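You operate a simulated robot arm through the tools that you are given. There is no shell and no other tool. Be economical: measure what you need, move in short steps, check, and stop when the job is done.

You run a simulated robot arm. Do the job below in one go: nothing can be reset, and whatever is moved stays where it is left.

JOB
Put things in order on the top of the low cabinet. At the end: the green tube from the top of the low cabinet stands where the blue wad of rag stood; the blue roller sleeve stands where the beige square post stood; the beige square post is in the teal drip tray; the blue wad of rag stands where the blue roller sleeve stood; whatever was shut is shut again. Leave all else as you found it, and nothing knocked over.

Only the result counts: the job must be done as asked and must still hold three seconds after the hand-in. Knocking over, shifting, dropping, spilling or breaking anything else fails it.

ROBOT AND FRAMES
A 6-joint arm with a two-finger parallel gripper, fixed in place. Base frame: the origin is at the foot of the arm, x ahead of it, y to its left, z up; the work surface is at about z = 0.66. Units: m, degrees, N and s.
With the tool pointing down near the work surface it reaches from about 0.2 to 0.62 m from the base axis. Its first joint turns from -66.0 to 66.0 degrees. Payload 2.7 kg.
The TCP is the grasp point between the finger pads, 0.023 m short of the fingertips. In the tool frame z runs along the fingers and y along their closing line. The gripper opens to 0.094 m. The fingers are 0.038 m wide and 0.01 m thick; the gripper's body (0.054 by 0.096 m) begins 0.039 m behind the TCP.
Orientation is told as [roll, pitch, yaw] about the base's x, y, z axes, in that order, counted from this pose: with the fingers straight down and closing along the base's y, the tool's x points along the base's -x, its y along +y and its z along -z.

CONTROLS
- The arm moves only by the tool servo_tool. Its argument "targets" is a list of rows, each an object of numbers (a shift or turn left out is 0, a gripper value left out holds the last): "dx", "dy", "dz": the shift along the tool's x, y, z in units of 150 mm (1.0 is 150 mm); "wx", "wy", "wz": the turn, a rotation vector about the tool's x, y, z in units of 90 degrees (1.0 is 90 degrees); "claw": the gripper command, from -1 (shut) to 1 (fully open), values between in proportion. In form: [{"dx": .., "dy": .., "dz": .., "wx": .., "wy": .., "wz": .., "claw": ..}, ...]. A call has 1 to 10 rows; each row is the pose to reach, as a shift and turn from the pose commanded when the call began, along the tool's axes at that moment. A call with a number of a shift or a turn outside -1 to 1 is refused whole. Rows are played at 5 a second. More than 0.05 m and 8.6 degrees between two rows, or a gripper value outside its range, and nothing of the call is played. Where a pose cannot be reached the arm comes as near as it can. A force on the tool above 40 N (or 10 N above the force at the start of the call, whichever is more), or a blocked arm, ends the call early, and 0.2 s more pass. The fingers move at their own pace (about 0.045 m/s each) and stop on an object; they squeeze with about 23 N. The grip force told is the motor's: it shows also when the fingers shut on nothing. Time passes only in rows, and 0.2 s behind the last, so rows that repeat a pose let the fingers close. It gives the time, the measured TCP pose, the force on the tool (base axes), the opening and the grip force at its end, in the units of the frame above (readings bear some noise), and new pictures: "pictures" is both (left out), scene, wrist or none.
- Cameras (640 x 400 px; columns grow to the right, rows downward): "scene" is fixed at [0.0694, -0.429, 1.3995]; the picture's right is [0.82, -0.57, 0.00], its down [-0.35, -0.50, -0.79] and it looks along [0.46, 0.65, -0.61] (base axes); focal length 344 px, centre (320, 200). "wrist" rides on the gripper at [0.086, 0.016, -0.074] in the tool frame; the picture's right is [-0.18, 0.98, 0.00], its down [-0.58, -0.11, -0.81] and it looks along [-0.79, -0.15, 0.59] (tool axes); focal length 243 px, centre (320, 200). There is no depth. A picture from a camera that has moved, and an enlarged one, comes with that camera's place and axes in the base frame and with its lens.
- close_up(camera, box): a new picture of the part [left, top, right, bottom] of that camera's present view, enlarged. The clock stands still meanwhile.
- job_done(): hands the job in; it is judged then, once.

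Work in short steps. Places have to be worked out from the pictures, the camera data and where the tool is seen: move nearer, look again, correct. Check each grasp and each placing, and mend what went wrong. You have 120 turns and 170 pictures in all, those below and enlarged ones among them. Open the gripper and draw the arm clear of the work before you hand the job in, unless the task says otherwise; then end with one line.

The tools are called after "Call:" as name(argument=value, ...) on one line, values as JSON. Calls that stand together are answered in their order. servo_tool: Moves the arm, as the interface text tells. Its arguments: {"type":"object","properties":{"targets":{"type":"array","items":{"type":"object","properties":{"dx":{"type":"number"},"dy":{"type":"number"},"dz":{"type":"number"},"wx":{"type":"number"},"wy":{"type":"number"},"wz":{"type":"number"},"claw":{"type":"number"}}}},"pictures":{"type":"string","enum":["both","scene","wrist","none"]}},"required":["targets"]} The other tools are called the same way: close_up (camera, box) takes an enlarged picture of a part of a camera's view; job_done () hands the job in.

At the start:

```text
time: 0.0
tcp_pos: [0.3466, 0.0896, 1.0897]
orientation: [0.1, 0.0, -0.1]
contact_force: [0.6, 0.0, 0.8]
grip_width: 0.0938
finger_force: 0.1
```

scene: 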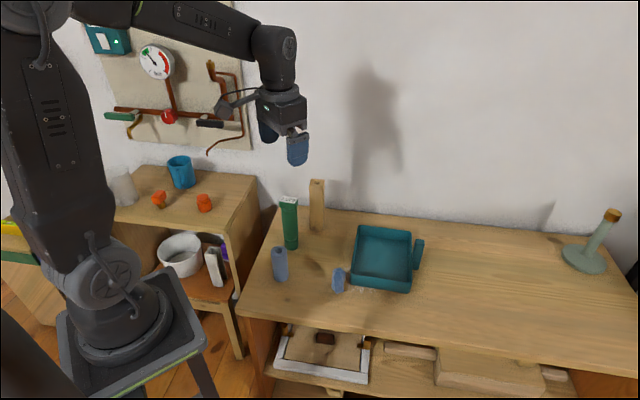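
wrist: 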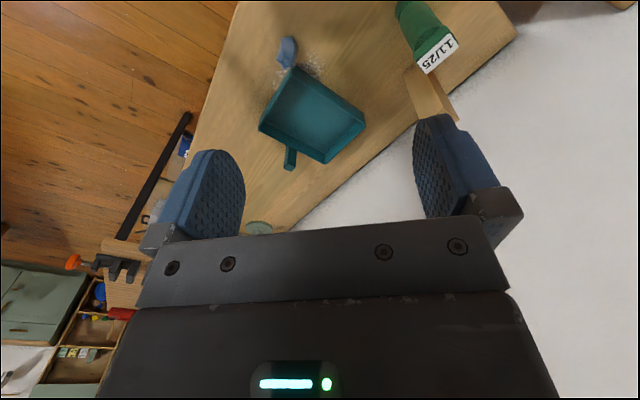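

I'll enlarge the cabinet top first, to place the objects accurately.

Call:
close_up(camera="scene", box=[240, 170, 440, 300])

Call:
close_up(camera="wrist", box=[230, 0, 530, 190])

```text
3.08 times, centred on (340, 235) of scene
camera zoom: at [0.0694, -0.429, 1.3995], right [0.82, -0.57, 0.0], down [-0.35, -0.5, -0.79], along [0.46, 0.65, -0.61], focal length 1058 px, centre (258, 92)
```

zoom: 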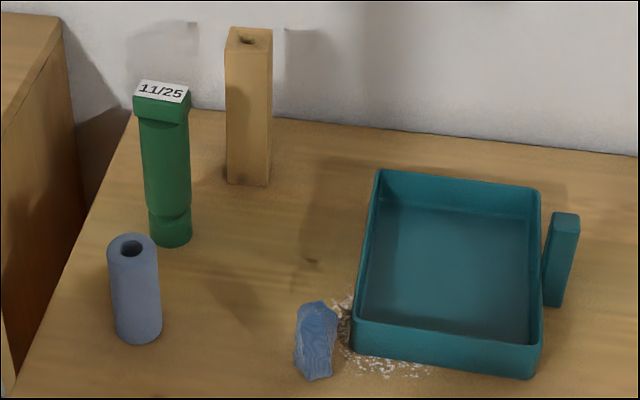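

```text
2.11 times, centred on (380, 95) of wrist
camera zoom: at [0.2597, 0.1051, 1.1661], right [0.18, 0.98, 0.0], down [0.58, -0.11, 0.81], along [0.79, -0.15, -0.59], focal length 511 px, centre (194, 421)
```

zoom: 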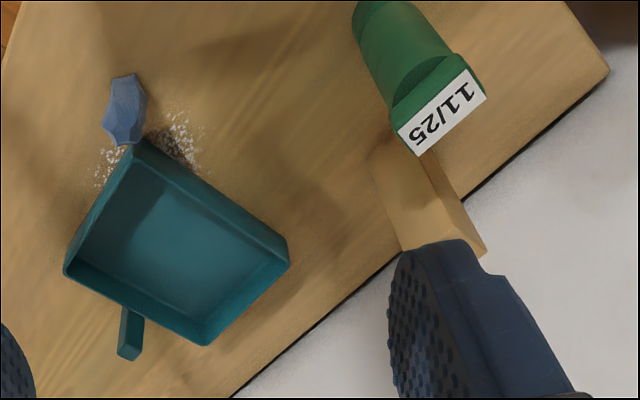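

The post is about 0.18 tall, near (0.54, 0.25), and turned roughly 45° like the whole cabinet. I'll move towards it and turn the tool to yaw -48, which keeps the camera clear of the tube.

Call:
servo_tool(targets=[{"dx": -0.14, "dy": 0.11, "dz": 0.13, "wz": 0.076, "claw": 1}, {"dx": -0.28, "dy": 0.22, "dz": 0.26, "wz": 0.152}, {"dx": -0.42, "dy": 0.34, "dz": 0.39, "wz": 0.228}, {"dx": -0.56, "dy": 0.46, "dz": 0.52, "wz": 0.304}, {"dx": -0.7, "dy": 0.58, "dz": 0.65, "wz": 0.38}, {"dx": -0.85, "dy": 0.69, "dz": 0.79, "wz": 0.457}, {"dx": -1.0, "dy": 0.8, "dz": 0.93, "wz": 0.533}, {"dx": -1.0, "dy": 0.8, "dz": 0.93, "wz": 0.533}])

```text
time: 1.8
tcp_pos: [0.4974, 0.2112, 0.9503]
orientation: [0.1, 0.0, -48.1]
contact_force: [-0.2, 0.4, -0.6]
grip_width: 0.0941
finger_force: 0.0
camera wrist: at [0.4505, 0.2842, 1.0264], right [0.85, 0.52, 0.0], down [0.31, -0.51, 0.81], along [0.42, -0.69, -0.59], focal length 243 px, centre (320, 200)
```

scene: 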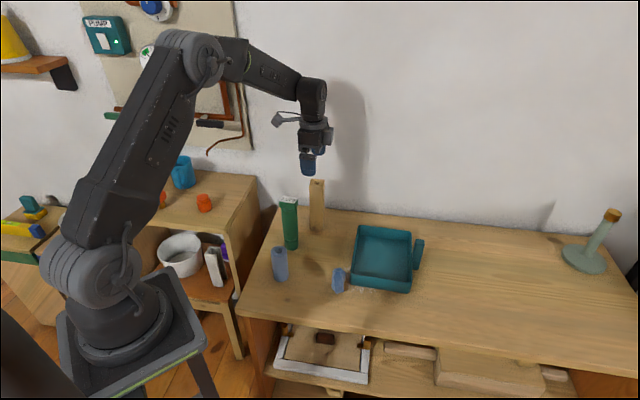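
wrist: 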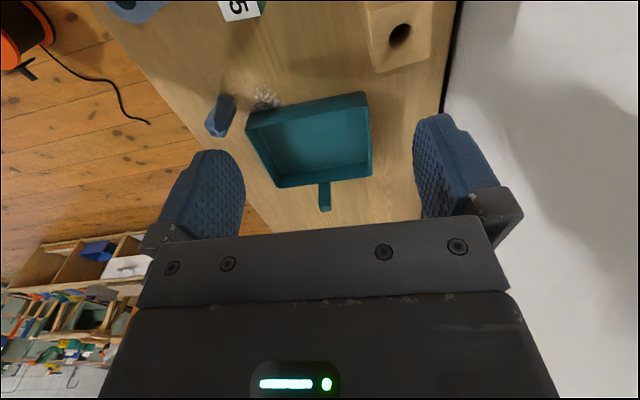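

The wrist view puts the post's top at about (0.536, 0.253), with its edges at 43°, so the yaw suits it. I'll centre over it at the present height.

Call:
servo_tool(targets=[{"dx": 0.013, "dy": 0.19, "dz": 0.1}, {"dx": 0.027, "dy": 0.378, "dz": 0.2}, {"dx": 0.027, "dy": 0.378, "dz": 0.3}, {"dx": 0.027, "dy": 0.378, "dz": 0.3}])

```text
time: 2.8
tcp_pos: [0.5364, 0.2513, 0.9059]
orientation: [0.0, -0.1, -48.1]
contact_force: [1.0, 0.4, -0.1]
grip_width: 0.094
finger_force: 0.1
camera wrist: at [0.4899, 0.3253, 0.9821], right [0.85, 0.52, 0.0], down [0.31, -0.5, 0.81], along [0.42, -0.69, -0.59], focal length 243 px, centre (320, 200)
```

scene: 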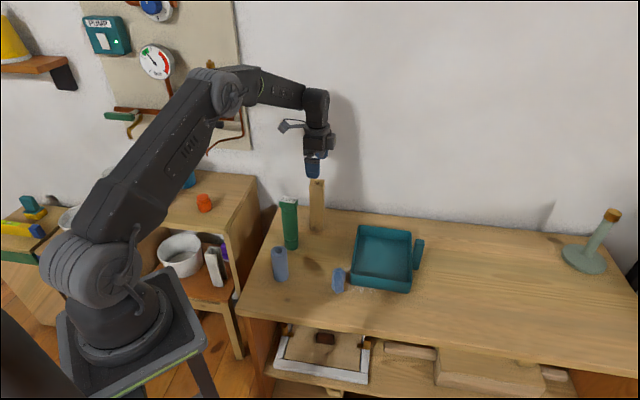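
wrist: 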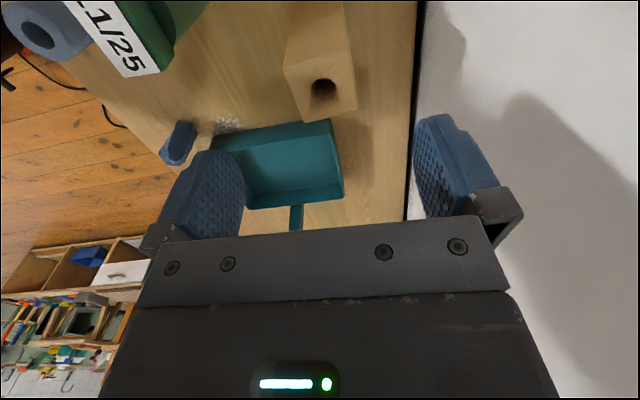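

The post lies centred between the fingers. I'll descend to TCP z of about 0.81, then close.

Call:
servo_tool(targets=[{"dx": 0.015, "dz": 0.15, "wz": -0.015}, {"dx": 0.029, "dz": 0.3, "wz": -0.033}, {"dx": 0.029, "dz": 0.45, "wz": -0.033}, {"dx": 0.029, "dz": 0.63, "wz": -0.033}, {"dx": 0.029, "dz": 0.63, "wz": -0.033}])

Call:
servo_tool(targets=[{"claw": -1}, {"claw": -1}, {"claw": -1}, {"claw": -1}, {"claw": -1}])

```text
time: 4.0
tcp_pos: [0.5345, 0.2556, 0.8114]
orientation: [0.0, 0.0, -45.0]
contact_force: [-0.2, -0.2, -0.1]
grip_width: 0.0943
finger_force: 0.0
camera wrist: at [0.4836, 0.3255, 0.8873], right [0.83, 0.57, 0.0], down [0.33, -0.49, 0.81], along [0.46, -0.67, -0.59], focal length 243 px, centre (320, 200)
```

scene: 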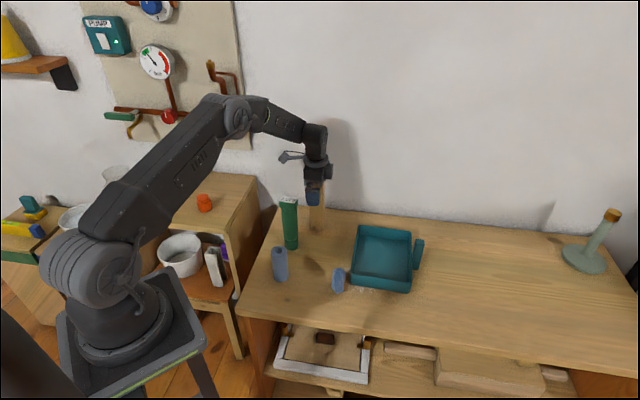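
wrist: 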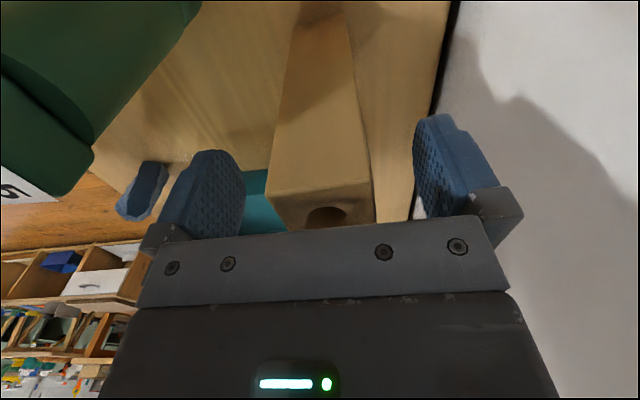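

```text
time: 5.2
tcp_pos: [0.534, 0.2537, 0.8131]
orientation: [0.0, 0.0, -45.0]
contact_force: [0.8, 0.1, 0.4]
grip_width: 0.042
finger_force: 22.8
camera wrist: at [0.4836, 0.3255, 0.8877], right [0.83, 0.56, 0.0], down [0.33, -0.49, 0.81], along [0.46, -0.67, -0.59], focal length 243 px, centre (320, 200)
```

scene: 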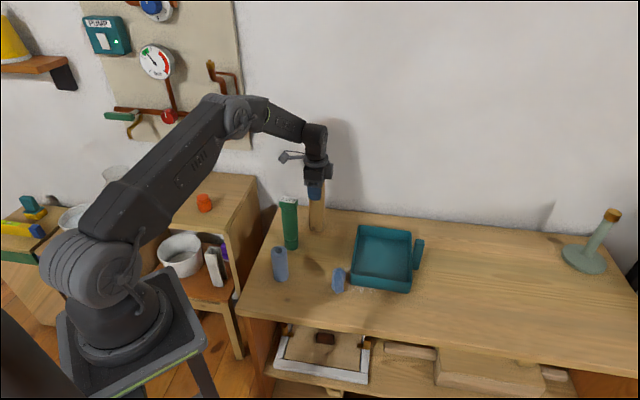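
wrist: 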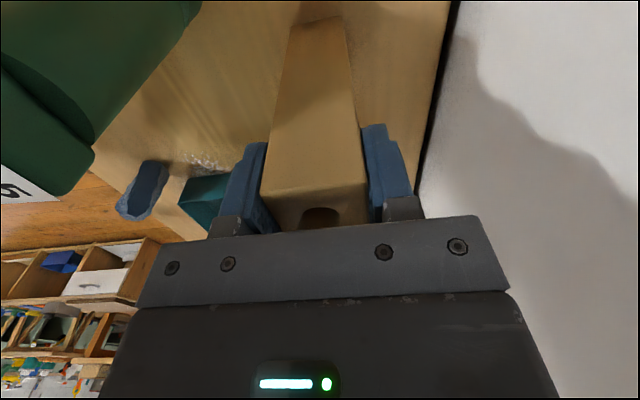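

The post is gripped, with the opening at 0.042. I'll lift it 9 cm and carry it part of the way to the tray, then measure the tray from there.

Call:
servo_tool(targets=[{"dz": -0.2}, {"dz": -0.4}, {"dz": -0.6}, {"dx": -0.2, "dy": -0.12, "dz": -0.6}, {"dx": -0.4, "dy": -0.25, "dz": -0.6}, {"dx": -0.6, "dy": -0.37, "dz": -0.6}, {"dx": -0.77, "dy": -0.5, "dz": -0.6}, {"dx": -0.77, "dy": -0.5, "dz": -0.6}])

Call:
close_up(camera="scene", box=[240, 150, 440, 300])

```text
time: 7.0
tcp_pos: [0.561, 0.1195, 0.9018]
orientation: [0.0, 0.0, -45.0]
contact_force: [0.2, 0.1, -2.4]
grip_width: 0.0418
finger_force: 22.8
camera wrist: at [0.5115, 0.1906, 0.9778], right [0.82, 0.57, 0.0], down [0.33, -0.49, 0.81], along [0.46, -0.67, -0.59], focal length 243 px, centre (320, 200)
```

scene: 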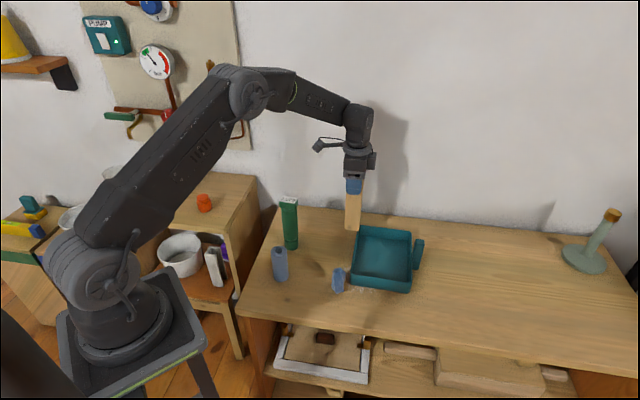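
wrist: 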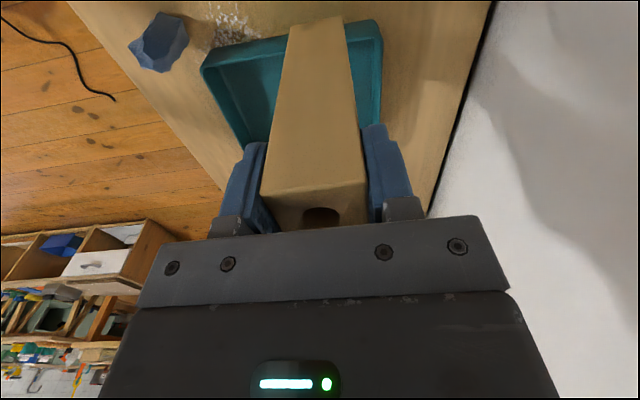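

```text
2.67 times, centred on (340, 225) of scene
camera zoom: at [0.0694, -0.429, 1.3995], right [0.82, -0.57, 0.0], down [-0.35, -0.5, -0.79], along [0.46, 0.65, -0.61], focal length 917 px, centre (267, 133)
```

zoom: 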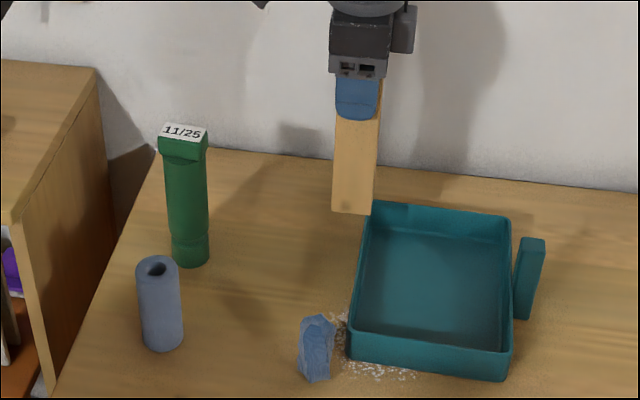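

From both views the tray's centre is near (0.605, 0.024), with its long axis at about 47°. I'll carry the post over (0.583, 0.022), inside the tray's near half, and start lowering.

Call:
servo_tool(targets=[{"dx": -0.2, "dy": -0.12}, {"dx": -0.4, "dy": -0.24}, {"dx": -0.601, "dy": -0.356}, {"dx": -0.601, "dy": -0.356}, {"dx": -0.601, "dy": -0.356, "dz": 0.17}, {"dx": -0.601, "dy": -0.356, "dz": 0.33}, {"dx": -0.601, "dy": -0.356, "dz": 0.33}])

Call:
close_up(camera="scene", box=[280, 130, 480, 300])

```text
time: 8.6
tcp_pos: [0.589, 0.0178, 0.8511]
orientation: [0.0, 0.1, -45.0]
contact_force: [-1.0, -0.4, -3.1]
grip_width: 0.0415
finger_force: 23.3
camera wrist: at [0.5382, 0.0896, 0.9269], right [0.83, 0.56, 0.0], down [0.33, -0.49, 0.81], along [0.46, -0.67, -0.59], focal length 243 px, centre (320, 200)
```

scene: 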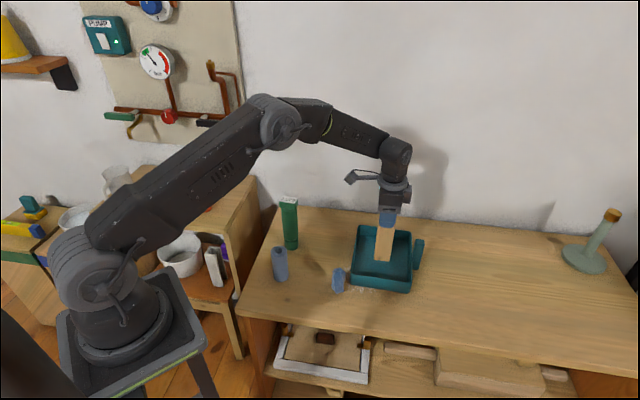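
wrist: 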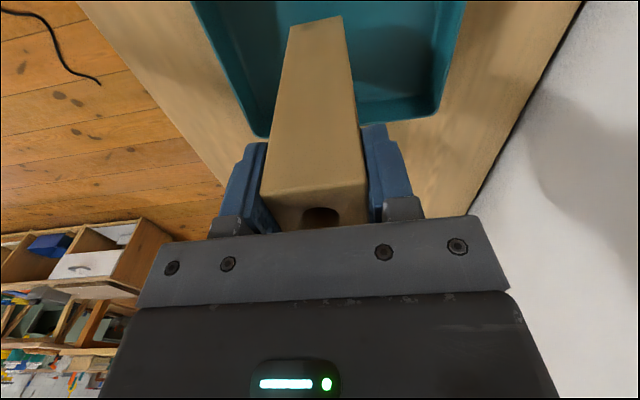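

```text
2.35 times, centred on (380, 215) of scene
camera zoom: at [0.0694, -0.429, 1.3995], right [0.82, -0.57, 0.0], down [-0.35, -0.5, -0.79], along [0.46, 0.65, -0.61], focal length 809 px, centre (179, 165)
```

zoom: 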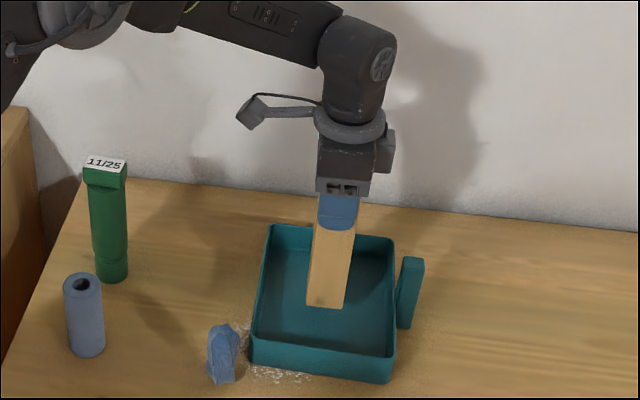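

The post is well inside the walls and about 4 cm above the floor, so I'll lower it slowly until it touches.

Call:
servo_tool(targets=[{"dz": 0.08}, {"dz": 0.15}, {"dz": 0.18}, {"dz": 0.2}, {"dz": 0.22}, {"dz": 0.24}], pictures="none")

Call:
close_up(camera="scene", box=[280, 130, 480, 300])

```text
time: 10.0
tcp_pos: [0.5887, 0.0178, 0.8167]
orientation: [0.1, -0.2, -45.0]
contact_force: [-4.7, -0.8, 14.3]
grip_width: 0.0421
finger_force: 22.9
```

```text
2.35 times, centred on (380, 215) of scene
camera zoom: at [0.069, -0.429, 1.3995], right [0.82, -0.57, 0.0], down [-0.35, -0.5, -0.79], along [0.46, 0.65, -0.61], focal length 809 px, centre (179, 165)
```

zoom: 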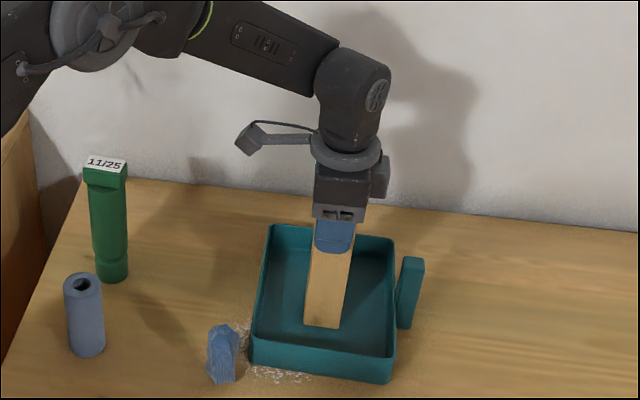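

The post is standing on the tray floor. I'll ease up 1 mm, open, and rise.

Call:
servo_tool(targets=[{"dz": -0.012}, {"dz": -0.012, "claw": 0.3}, {"dz": -0.012, "claw": 0.6}, {"dz": -0.012, "claw": 0.6}, {"dz": -0.15, "claw": 0.6}, {"dz": -0.4, "claw": 0.6}, {"dz": -0.7, "claw": 0.6}, {"dz": -0.7, "claw": 0.6}])

Call:
close_up(camera="scene", box=[240, 170, 440, 300])

```text
time: 11.8
tcp_pos: [0.5892, 0.016, 0.9204]
orientation: [0.1, 0.0, -44.9]
contact_force: [0.0, -0.5, -0.1]
grip_width: 0.0754
finger_force: 0.0
camera wrist: at [0.5375, 0.0888, 0.9967], right [0.83, 0.56, 0.0], down [0.33, -0.49, 0.81], along [0.46, -0.67, -0.59], focal length 243 px, centre (320, 200)
```

scene: 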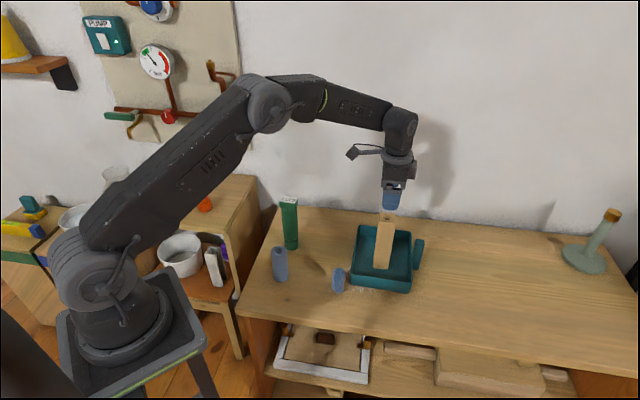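
wrist: 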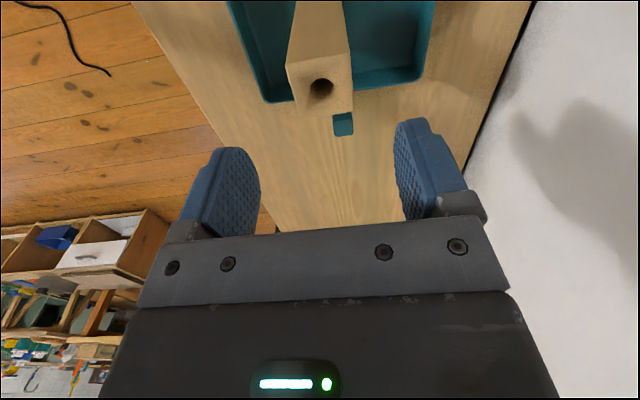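

```text
3.08 times, centred on (340, 235) of scene
camera zoom: at [0.0694, -0.429, 1.3995], right [0.82, -0.57, 0.0], down [-0.35, -0.5, -0.79], along [0.46, 0.65, -0.61], focal length 1058 px, centre (258, 92)
```

zoom: 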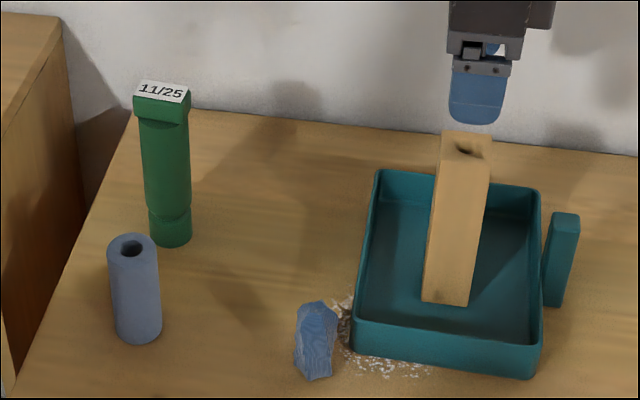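

The post stands in the tray. Next is the sleeve, near (0.333, 0.138), so I'll travel over it at the same height.

Call:
servo_tool(targets=[{"dx": 0.25, "dy": -0.09}, {"dx": 0.5, "dy": -0.18}, {"dx": 0.75, "dy": -0.27}, {"dx": 0.98, "dy": -0.35}], pictures="none")

Call:
servo_tool(targets=[{"dx": 0.25, "dy": -0.09, "claw": 0.9}, {"dx": 0.5, "dy": -0.18}, {"dx": 0.773, "dy": -0.273, "dz": 0.1}, {"dx": 0.773, "dy": -0.273, "dz": 0.3}, {"dx": 0.773, "dy": -0.273, "dz": 0.3}])

```text
time: 12.8
tcp_pos: [0.447, 0.0854, 0.9194]
orientation: [0.0, 0.0, -45.0]
contact_force: [0.5, 0.7, 0.3]
grip_width: 0.0754
finger_force: 0.0
```

```text
time: 14.0
tcp_pos: [0.3356, 0.1376, 0.8755]
orientation: [0.0, 0.0, -44.9]
contact_force: [0.1, 0.1, -0.2]
grip_width: 0.0891
finger_force: 0.0
camera wrist: at [0.2851, 0.2099, 0.951], right [0.83, 0.56, 0.0], down [0.33, -0.49, 0.81], along [0.46, -0.67, -0.59], focal length 243 px, centre (320, 200)
```

scene: 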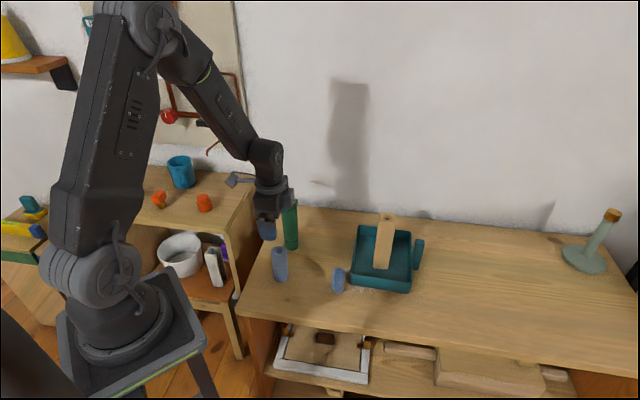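
wrist: 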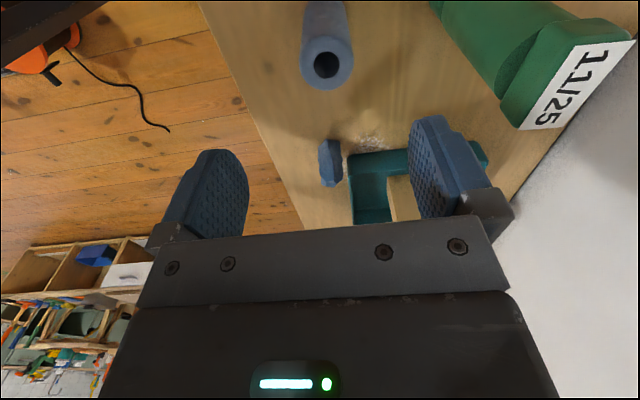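

The sleeve's hole is at about (0.338, 0.142). I'll nudge 5 mm along y and stop halfway down to check.

Call:
servo_tool(targets=[{"dx": 0.01, "dy": 0.037, "claw": 0.6}, {"dx": 0.01, "dy": 0.037, "dz": 0.2}, {"dx": 0.01, "dy": 0.037, "dz": 0.4}, {"dx": 0.01, "dy": 0.037, "dz": 0.6}, {"dx": 0.01, "dy": 0.037, "dz": 0.6}])

```text
time: 15.2
tcp_pos: [0.3381, 0.1428, 0.7846]
orientation: [0.1, 0.1, -45.0]
contact_force: [-0.4, 0.3, 0.8]
grip_width: 0.0753
finger_force: 0.0
camera wrist: at [0.2875, 0.2141, 0.8606], right [0.83, 0.56, 0.0], down [0.33, -0.49, 0.81], along [0.46, -0.67, -0.59], focal length 243 px, centre (320, 200)
```

scene: 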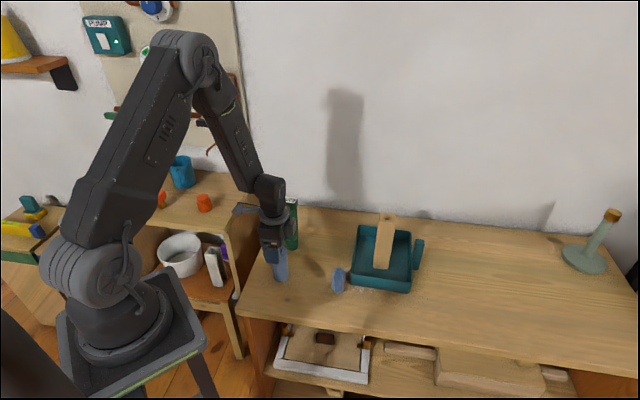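
wrist: 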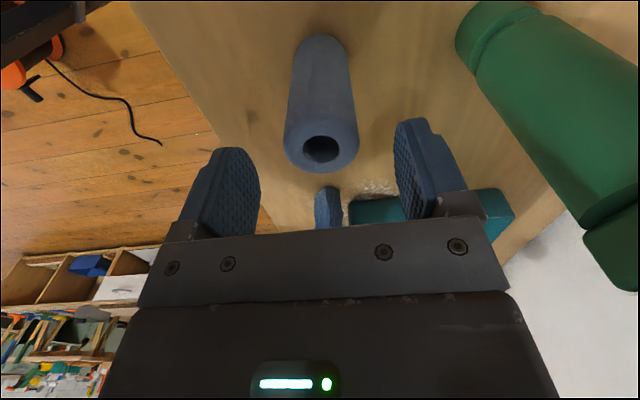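

The sleeve is centred. I'll descend to about 0.738 and close.

Call:
servo_tool(targets=[{"dz": 0.15}, {"dz": 0.31}, {"dz": 0.31}, {"dz": 0.31, "claw": -1}, {"dz": 0.31, "claw": -1}, {"dz": 0.31, "claw": -1}, {"dz": 0.31, "claw": -1}, {"dz": 0.31, "claw": -1}])

```text
time: 17.0
tcp_pos: [0.3388, 0.1424, 0.7382]
orientation: [0.0, 0.0, -45.0]
contact_force: [-0.6, -0.2, -0.4]
grip_width: 0.0409
finger_force: 22.6
camera wrist: at [0.2883, 0.2134, 0.8148], right [0.83, 0.56, 0.0], down [0.33, -0.49, 0.81], along [0.46, -0.67, -0.59], focal length 243 px, centre (320, 200)
```

scene: 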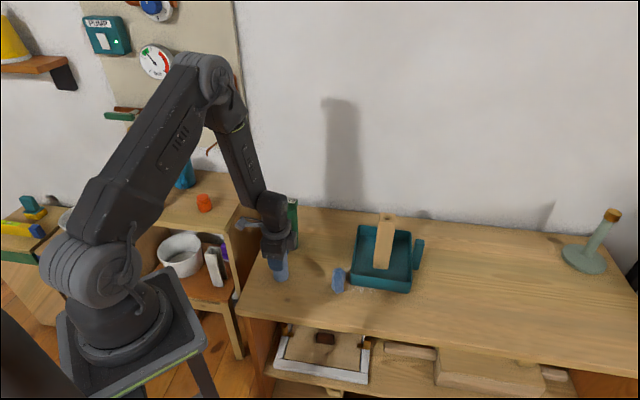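
wrist: 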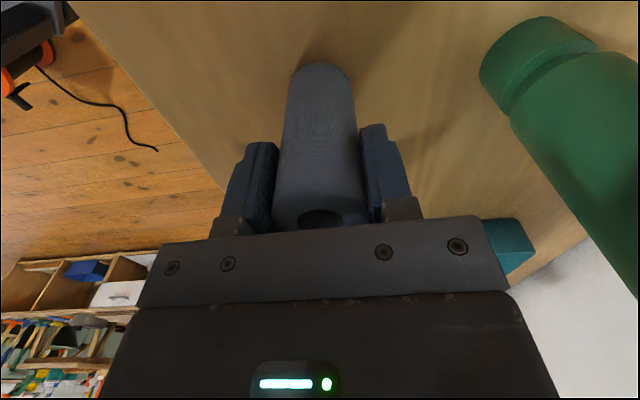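

The sleeve is gripped. I'll lift it 15 cm and go around the green tube on its right-hand side.

Call:
servo_tool(targets=[{"dz": -0.25}, {"dz": -0.5}, {"dz": -0.75}, {"dz": -1.0}, {"dx": -0.27, "dz": -1.0}, {"dx": -0.54, "dz": -1.0}, {"dx": -0.8, "dz": -1.0}, {"dx": -0.8, "dz": -1.0}], pictures="scene")

Call:
servo_tool(targets=[{"dy": 0.25}, {"dy": 0.5}, {"dy": 0.75}, {"dy": 1.0}, {"dy": 1.0}], pictures="scene")

```text
time: 18.8
tcp_pos: [0.4252, 0.0582, 0.8894]
orientation: [0.0, 0.0, -45.0]
contact_force: [-0.2, 0.1, -0.4]
grip_width: 0.0408
finger_force: 22.9
```

scene: 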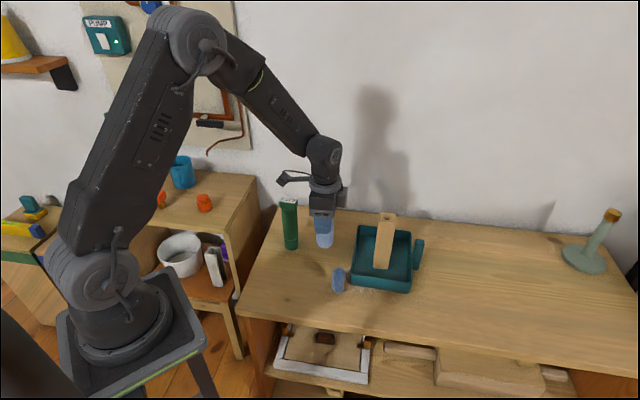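

```text
time: 20.0
tcp_pos: [0.5318, 0.1641, 0.89]
orientation: [0.0, 0.0, -45.0]
contact_force: [-0.2, -0.8, -1.3]
grip_width: 0.0409
finger_force: 23.3
```

scene: 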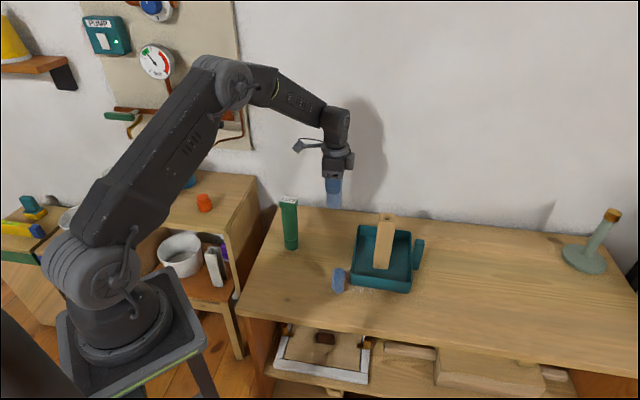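

Next I go over the post's old place at about (0.533, 0.256), then lower most of the way.

Call:
servo_tool(targets=[{"dx": 0.14, "dy": 0.15}, {"dx": 0.28, "dy": 0.3}, {"dx": 0.427, "dy": 0.437}, {"dx": 0.427, "dy": 0.437, "dz": 0.25}, {"dx": 0.427, "dy": 0.437, "dz": 0.5}, {"dx": 0.427, "dy": 0.437, "dz": 0.75}, {"dx": 0.427, "dy": 0.437, "dz": 0.9}, {"dx": 0.427, "dy": 0.437, "dz": 0.9}])

Call:
close_up(camera="scene", box=[240, 170, 440, 300])

```text
time: 21.8
tcp_pos: [0.5321, 0.2557, 0.7546]
orientation: [0.0, 0.0, -45.0]
contact_force: [-0.2, -0.3, 0.3]
grip_width: 0.041
finger_force: 22.5
camera wrist: at [0.4809, 0.3271, 0.83], right [0.83, 0.56, 0.0], down [0.33, -0.49, 0.81], along [0.46, -0.67, -0.59], focal length 243 px, centre (320, 200)
```

scene: 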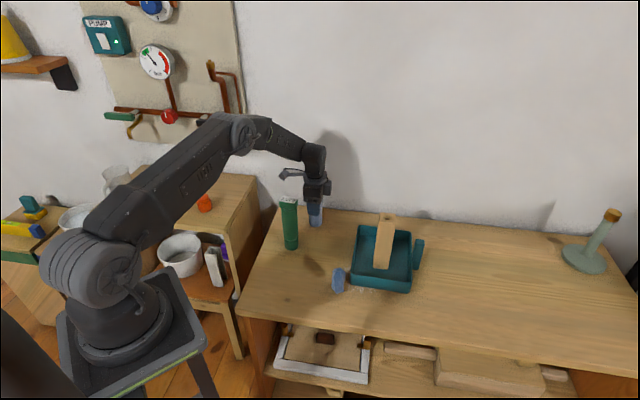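
wrist: 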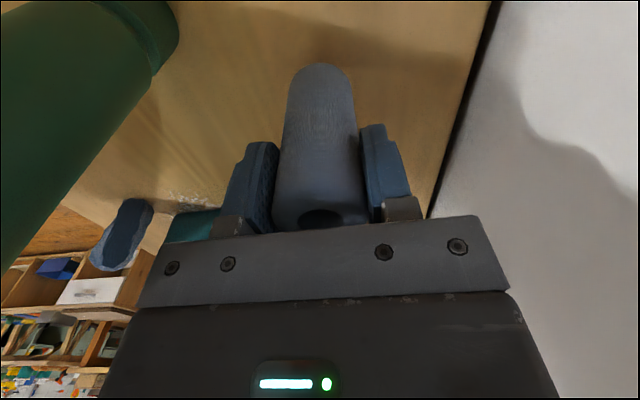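

```text
3.08 times, centred on (340, 235) of scene
camera zoom: at [0.0694, -0.429, 1.3995], right [0.82, -0.57, 0.0], down [-0.35, -0.5, -0.79], along [0.46, 0.65, -0.61], focal length 1058 px, centre (258, 92)
```

zoom: 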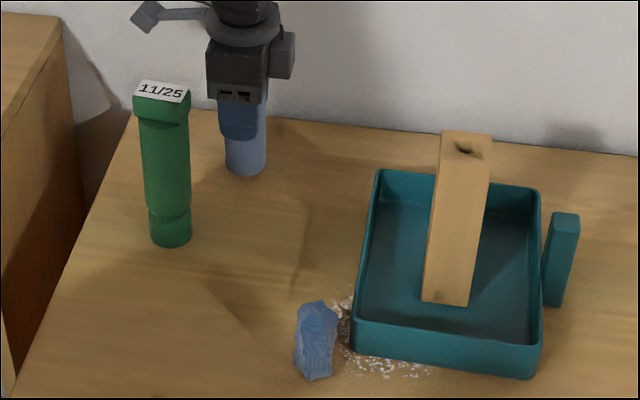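

The sleeve is within a few millimetres of the post's old footprint. I'll shift it 3 mm and lower it to contact.

Call:
servo_tool(targets=[{"dy": 0.023}, {"dy": 0.023, "dz": 0.06}, {"dy": 0.023, "dz": 0.09}, {"dy": 0.023, "dz": 0.105}, {"dy": 0.023, "dz": 0.115}], pictures="none")

Call:
close_up(camera="scene", box=[240, 170, 440, 300])

```text
time: 23.0
tcp_pos: [0.5331, 0.2578, 0.7379]
orientation: [0.1, 0.0, -45.0]
contact_force: [-8.0, -2.9, 15.5]
grip_width: 0.0407
finger_force: 22.6
```

```text
3.08 times, centred on (340, 235) of scene
camera zoom: at [0.069, -0.4292, 1.3994], right [0.82, -0.57, 0.0], down [-0.35, -0.5, -0.79], along [0.46, 0.65, -0.61], focal length 1058 px, centre (258, 92)
```

zoom: 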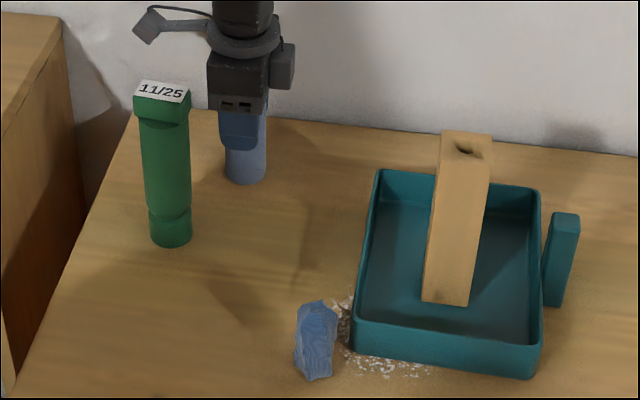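

It's down and on the spot. I'll release and rise.

Call:
servo_tool(targets=[{"dz": -0.01}, {"dz": -0.01, "claw": 0.4}, {"dz": -0.01, "claw": 0.4}, {"dz": -0.01, "claw": 0.4}, {"dz": -0.25, "claw": 0.4}, {"dz": -0.55, "claw": 0.4}, {"dz": -0.85, "claw": 0.4}, {"dz": -1.0, "claw": 0.4}, {"dz": -1.0, "claw": 0.4}])

Call:
close_up(camera="scene", box=[240, 170, 440, 300])

```text
time: 25.0
tcp_pos: [0.5336, 0.2582, 0.8871]
orientation: [-0.1, 0.0, -45.0]
contact_force: [1.1, -0.1, 0.7]
grip_width: 0.0658
finger_force: 0.1
camera wrist: at [0.482, 0.3301, 0.9634], right [0.83, 0.56, 0.0], down [0.33, -0.49, 0.81], along [0.46, -0.67, -0.59], focal length 243 px, centre (320, 200)
```

scene: 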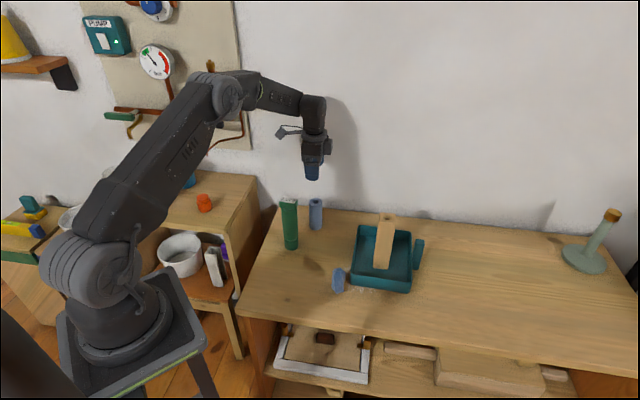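
wrist: 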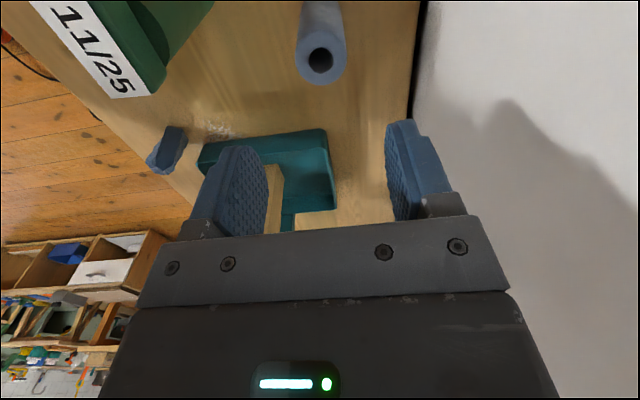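

```text
3.08 times, centred on (340, 235) of scene
camera zoom: at [0.0694, -0.429, 1.3995], right [0.82, -0.57, 0.0], down [-0.35, -0.5, -0.79], along [0.46, 0.65, -0.61], focal length 1058 px, centre (258, 92)
```

zoom: 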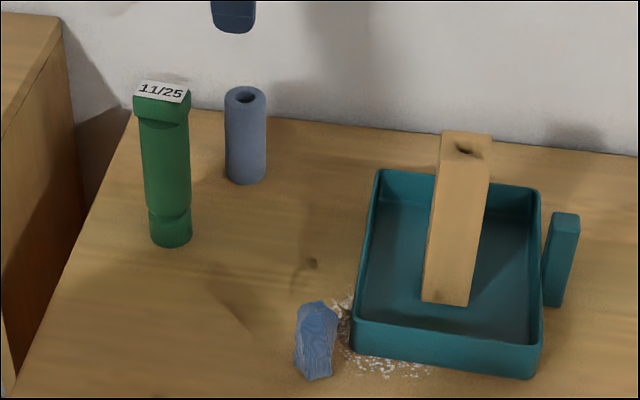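

The sleeve is upright and in place. Next is the rag, near (0.441, 0.026), so I'll move above it.

Call:
servo_tool(targets=[{"dx": -0.08, "dy": -0.22}, {"dx": -0.16, "dy": -0.45}, {"dx": -0.25, "dy": -0.67}, {"dx": -0.33, "dy": -0.9}], pictures="none")

Call:
servo_tool(targets=[{"dx": -0.11, "dy": -0.21, "claw": 0.6}, {"dx": -0.22, "dy": -0.42}, {"dx": -0.328, "dy": -0.63}, {"dx": -0.328, "dy": -0.63, "dz": 0.2}, {"dx": -0.328, "dy": -0.63, "dz": 0.4}, {"dx": -0.328, "dy": -0.63, "dz": 0.4}])

Call:
close_up(camera="wrist", box=[200, 0, 460, 170])

```text
time: 26.0
tcp_pos: [0.4726, 0.1259, 0.8852]
orientation: [-0.1, 0.0, -45.0]
contact_force: [-0.6, -0.3, 0.6]
grip_width: 0.0658
finger_force: 0.0
```

```text
time: 27.4
tcp_pos: [0.4413, 0.0259, 0.8273]
orientation: [0.0, 0.0, -45.0]
contact_force: [-0.8, -1.1, -0.1]
grip_width: 0.0751
finger_force: 0.0
camera wrist: at [0.3901, 0.0978, 0.9028], right [0.82, 0.57, 0.0], down [0.33, -0.49, 0.81], along [0.46, -0.67, -0.59], focal length 243 px, centre (320, 200)
```

scene: 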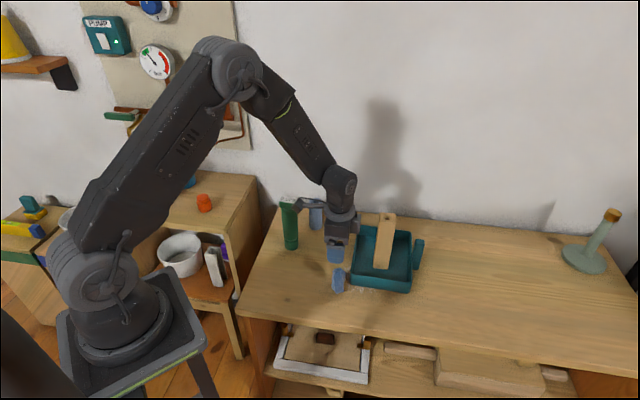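
wrist: 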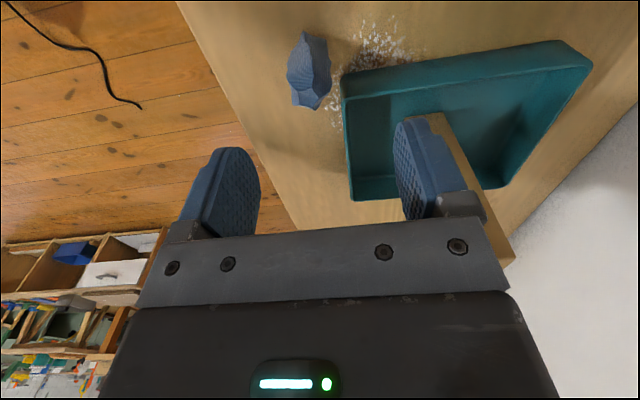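

```text
2.35 times, centred on (330, 85) of wrist
camera zoom: at [0.3901, 0.0978, 0.9028], right [0.82, 0.57, 0.0], down [0.33, -0.49, 0.81], along [0.46, -0.67, -0.59], focal length 571 px, centre (296, 471)
```

zoom: 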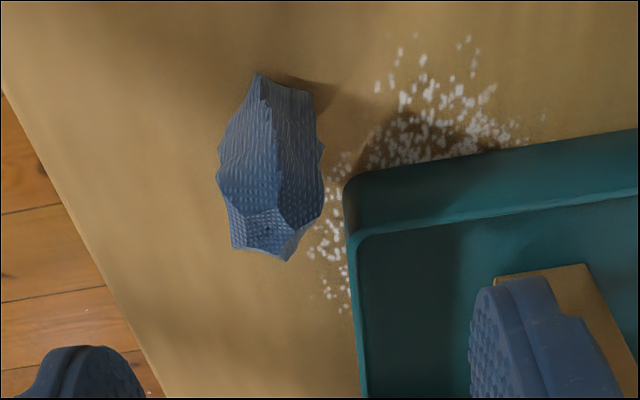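

The rag stands at about (0.443, 0.008), right beside the tray's corner. Closing along base y (yaw 0) keeps the fingers off that corner, so I'll rotate and recentre here.

Call:
servo_tool(targets=[{"dx": -0.013, "dy": -0.015, "wz": -0.083, "claw": 0.7}, {"dx": -0.027, "dy": -0.03, "wz": -0.167}, {"dx": -0.04, "dy": -0.045, "wz": -0.25}, {"dx": -0.053, "dy": -0.06, "wz": -0.333}, {"dx": -0.067, "dy": -0.075, "wz": -0.417}, {"dx": -0.08, "dy": -0.09, "wz": -0.5}, {"dx": -0.08, "dy": -0.09, "wz": -0.5}])

Call:
close_up(camera="wrist", box=[200, 0, 460, 170])

```text
time: 29.0
tcp_pos: [0.4399, 0.0063, 0.8271]
orientation: [0.0, 0.1, 0.2]
contact_force: [-0.2, -0.5, -0.5]
grip_width: 0.08
finger_force: 0.0
camera wrist: at [0.3521, 0.0227, 0.9027], right [0.18, 0.98, 0.0], down [0.58, -0.11, 0.81], along [0.79, -0.15, -0.59], focal length 243 px, centre (320, 200)
```

scene: 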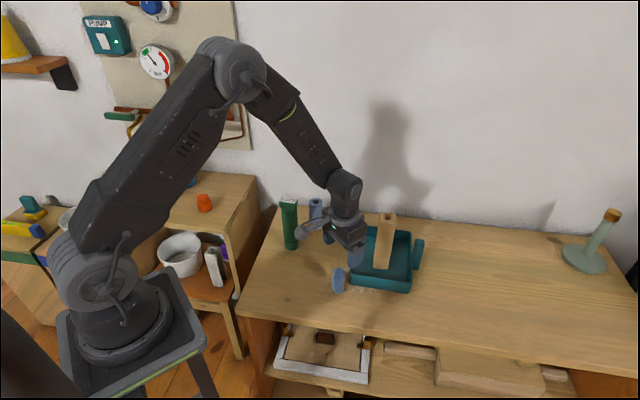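
wrist: 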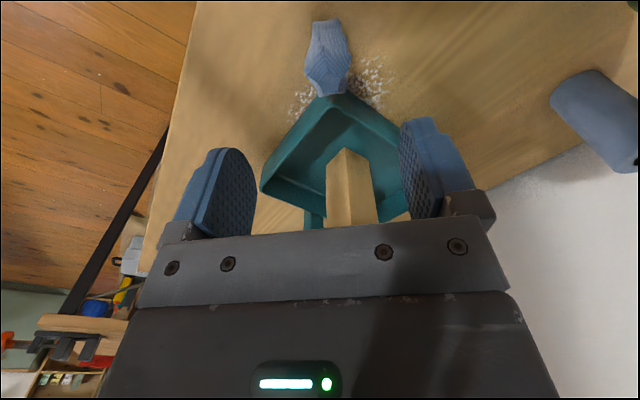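

```text
2.35 times, centred on (330, 85) of wrist
camera zoom: at [0.3521, 0.0227, 0.9027], right [0.18, 0.98, 0.0], down [0.58, -0.11, 0.81], along [0.79, -0.15, -0.59], focal length 571 px, centre (296, 471)
```

zoom: 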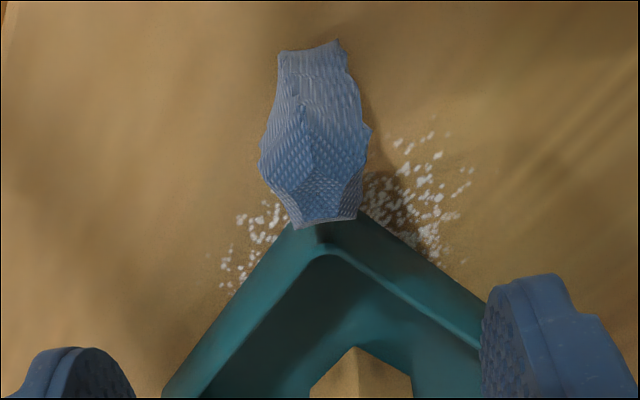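

The rag centre is about (0.444, 0.012), straight in front of the tray corner. I'll shift 5 mm in y and go halfway down.

Call:
servo_tool(targets=[{"dx": -0.01, "dy": 0.036}, {"dx": -0.01, "dy": 0.036, "dz": 0.25}, {"dx": -0.01, "dy": 0.036, "dz": 0.5}, {"dx": -0.01, "dy": 0.036, "dz": 0.5}])

Call:
close_up(camera="scene", box=[290, 200, 430, 300])

```text
time: 30.0
tcp_pos: [0.4411, 0.0131, 0.7514]
orientation: [0.0, 0.0, -0.1]
contact_force: [0.1, -0.1, -0.5]
grip_width: 0.0797
finger_force: 0.1
camera wrist: at [0.3536, 0.0282, 0.8274], right [0.18, 0.98, 0.0], down [0.58, -0.11, 0.81], along [0.79, -0.15, -0.59], focal length 243 px, centre (320, 200)
```

scene: 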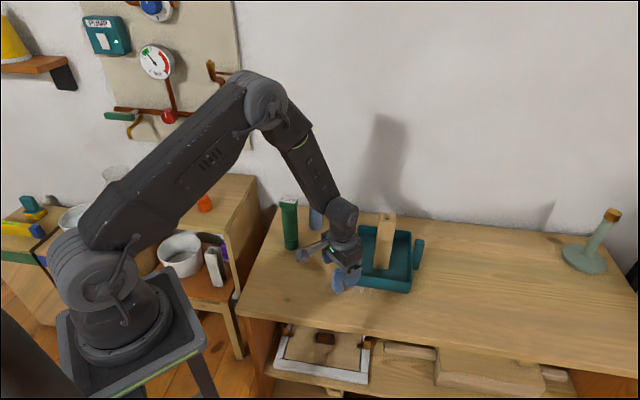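
wrist: 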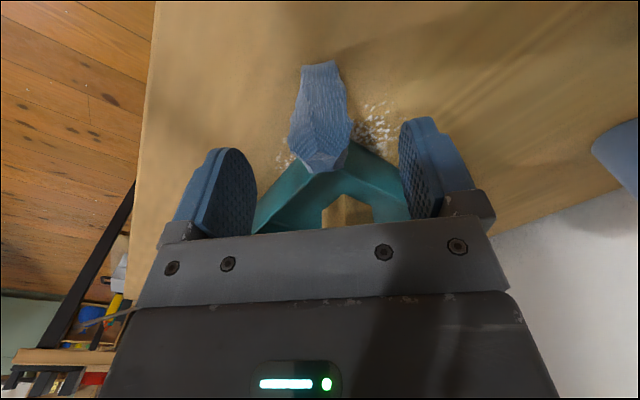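

```text
4.00 times, centred on (360, 250) of scene
camera zoom: at [0.0694, -0.429, 1.3995], right [0.82, -0.57, 0.0], down [-0.35, -0.5, -0.79], along [0.46, 0.65, -0.61], focal length 1376 px, centre (160, 0)
```

zoom: 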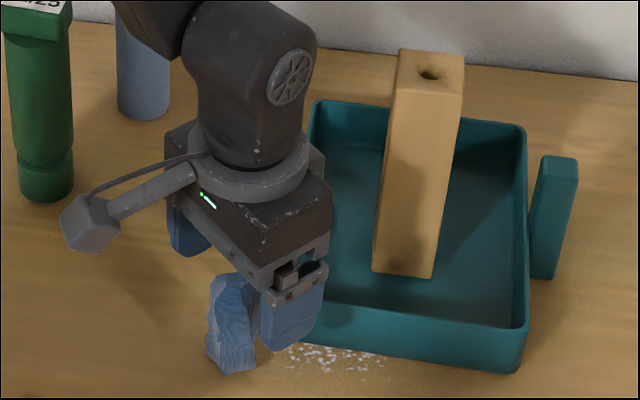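

The rag is between the fingers and the fingers clear the tray. I'll descend to z of 0.70 and close.

Call:
servo_tool(targets=[{"dx": -0.013, "dy": -0.012, "dz": 0.17}, {"dx": -0.013, "dy": -0.012, "dz": 0.34}, {"dx": -0.013, "dy": -0.012, "dz": 0.34}, {"dx": -0.013, "dy": -0.012, "dz": 0.34, "claw": -1}, {"dx": -0.013, "dy": -0.012, "dz": 0.34, "claw": -1}, {"dx": -0.013, "dy": -0.012, "dz": 0.34, "claw": -1}, {"dx": -0.013, "dy": -0.012, "dz": 0.34, "claw": -1}, {"dx": -0.013, "dy": -0.012, "dz": 0.34, "claw": -1}])

Call:
close_up(camera="scene", box=[290, 200, 430, 300])

```text
time: 31.8
tcp_pos: [0.4432, 0.0113, 0.7003]
orientation: [0.0, 0.0, 0.0]
contact_force: [2.3, 4.1, 10.8]
grip_width: 0.0367
finger_force: 23.1
camera wrist: at [0.3564, 0.0267, 0.7762], right [0.18, 0.98, 0.0], down [0.58, -0.11, 0.81], along [0.79, -0.15, -0.59], focal length 243 px, centre (320, 200)
```

scene: 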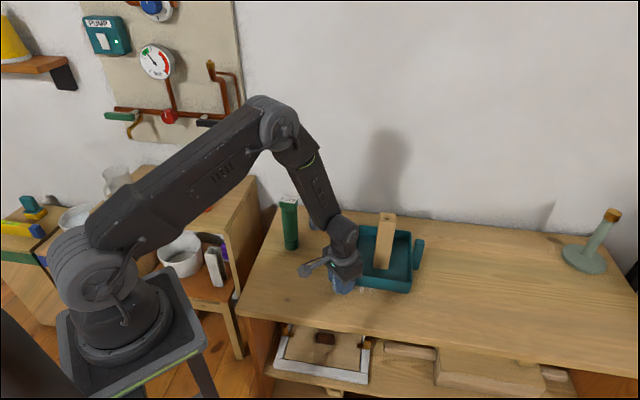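
wrist: 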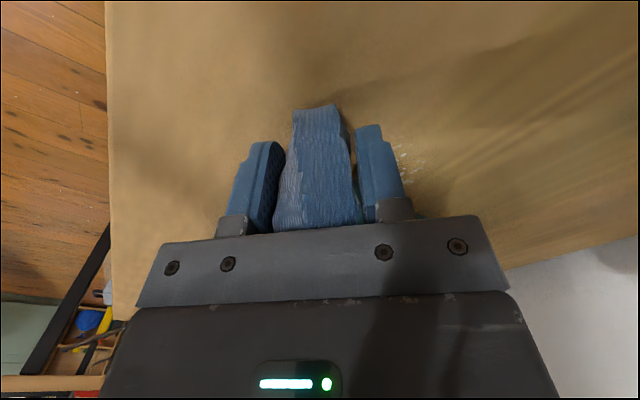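

```text
4.00 times, centred on (360, 250) of scene
camera zoom: at [0.0693, -0.4289, 1.3995], right [0.82, -0.57, 0.0], down [-0.35, -0.5, -0.79], along [0.46, 0.65, -0.61], focal length 1376 px, centre (160, 0)
```

zoom: 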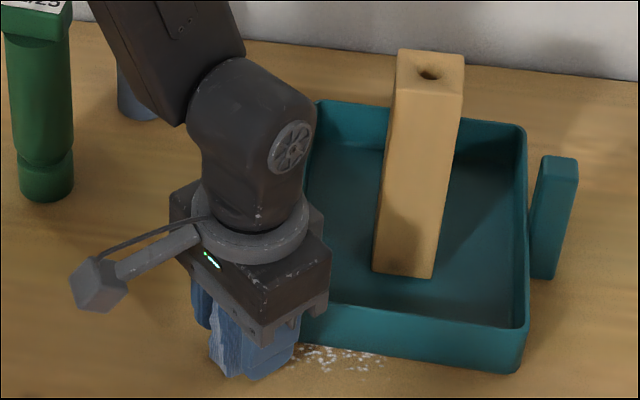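

The rag is gripped at a width of 0.037. I'll lift 10 cm and check it before carrying.

Call:
servo_tool(targets=[{"dz": -0.1}, {"dz": -0.3}, {"dz": -0.5}, {"dz": -0.667}, {"dx": 0.18, "dy": 0.22, "dz": -0.667}, {"dx": 0.36, "dy": 0.44, "dz": -0.667}, {"dx": 0.54, "dy": 0.65, "dz": -0.667}, {"dx": 0.72, "dy": 0.873, "dz": -0.667}, {"dx": 0.72, "dy": 0.873, "dz": -0.667}])

Call:
close_up(camera="scene", box=[240, 170, 440, 300])

```text
time: 33.8
tcp_pos: [0.3347, 0.143, 0.8017]
orientation: [0.0, 0.0, 0.0]
contact_force: [0.0, 0.5, -0.6]
grip_width: 0.0365
finger_force: 23.1
camera wrist: at [0.2479, 0.1582, 0.8767], right [0.18, 0.98, 0.0], down [0.58, -0.11, 0.81], along [0.79, -0.15, -0.59], focal length 243 px, centre (320, 200)
```

scene: 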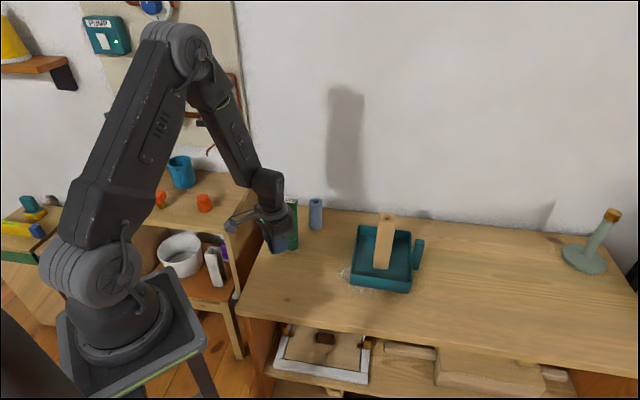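
wrist: 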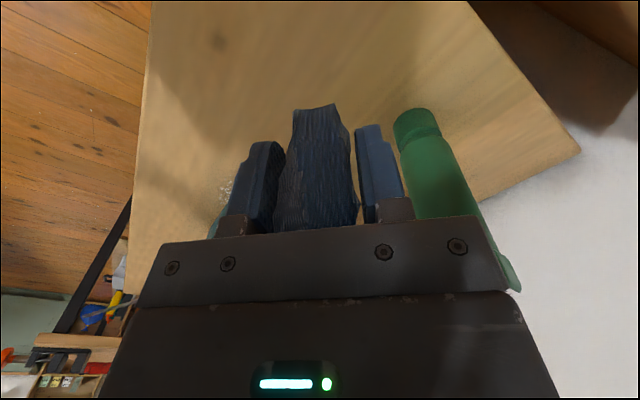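

```text
3.08 times, centred on (340, 235) of scene
camera zoom: at [0.0694, -0.429, 1.3995], right [0.82, -0.57, 0.0], down [-0.35, -0.5, -0.79], along [0.46, 0.65, -0.61], focal length 1058 px, centre (258, 92)
```

zoom: 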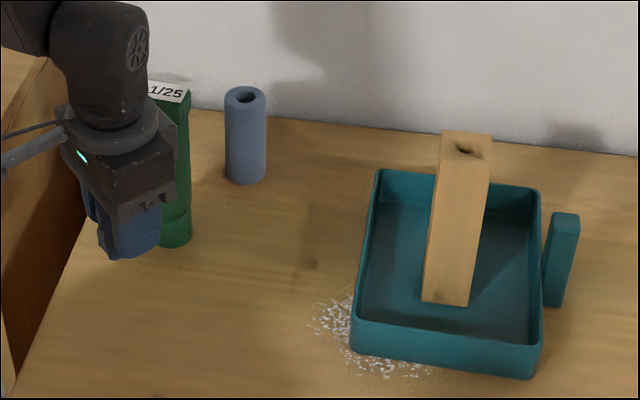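

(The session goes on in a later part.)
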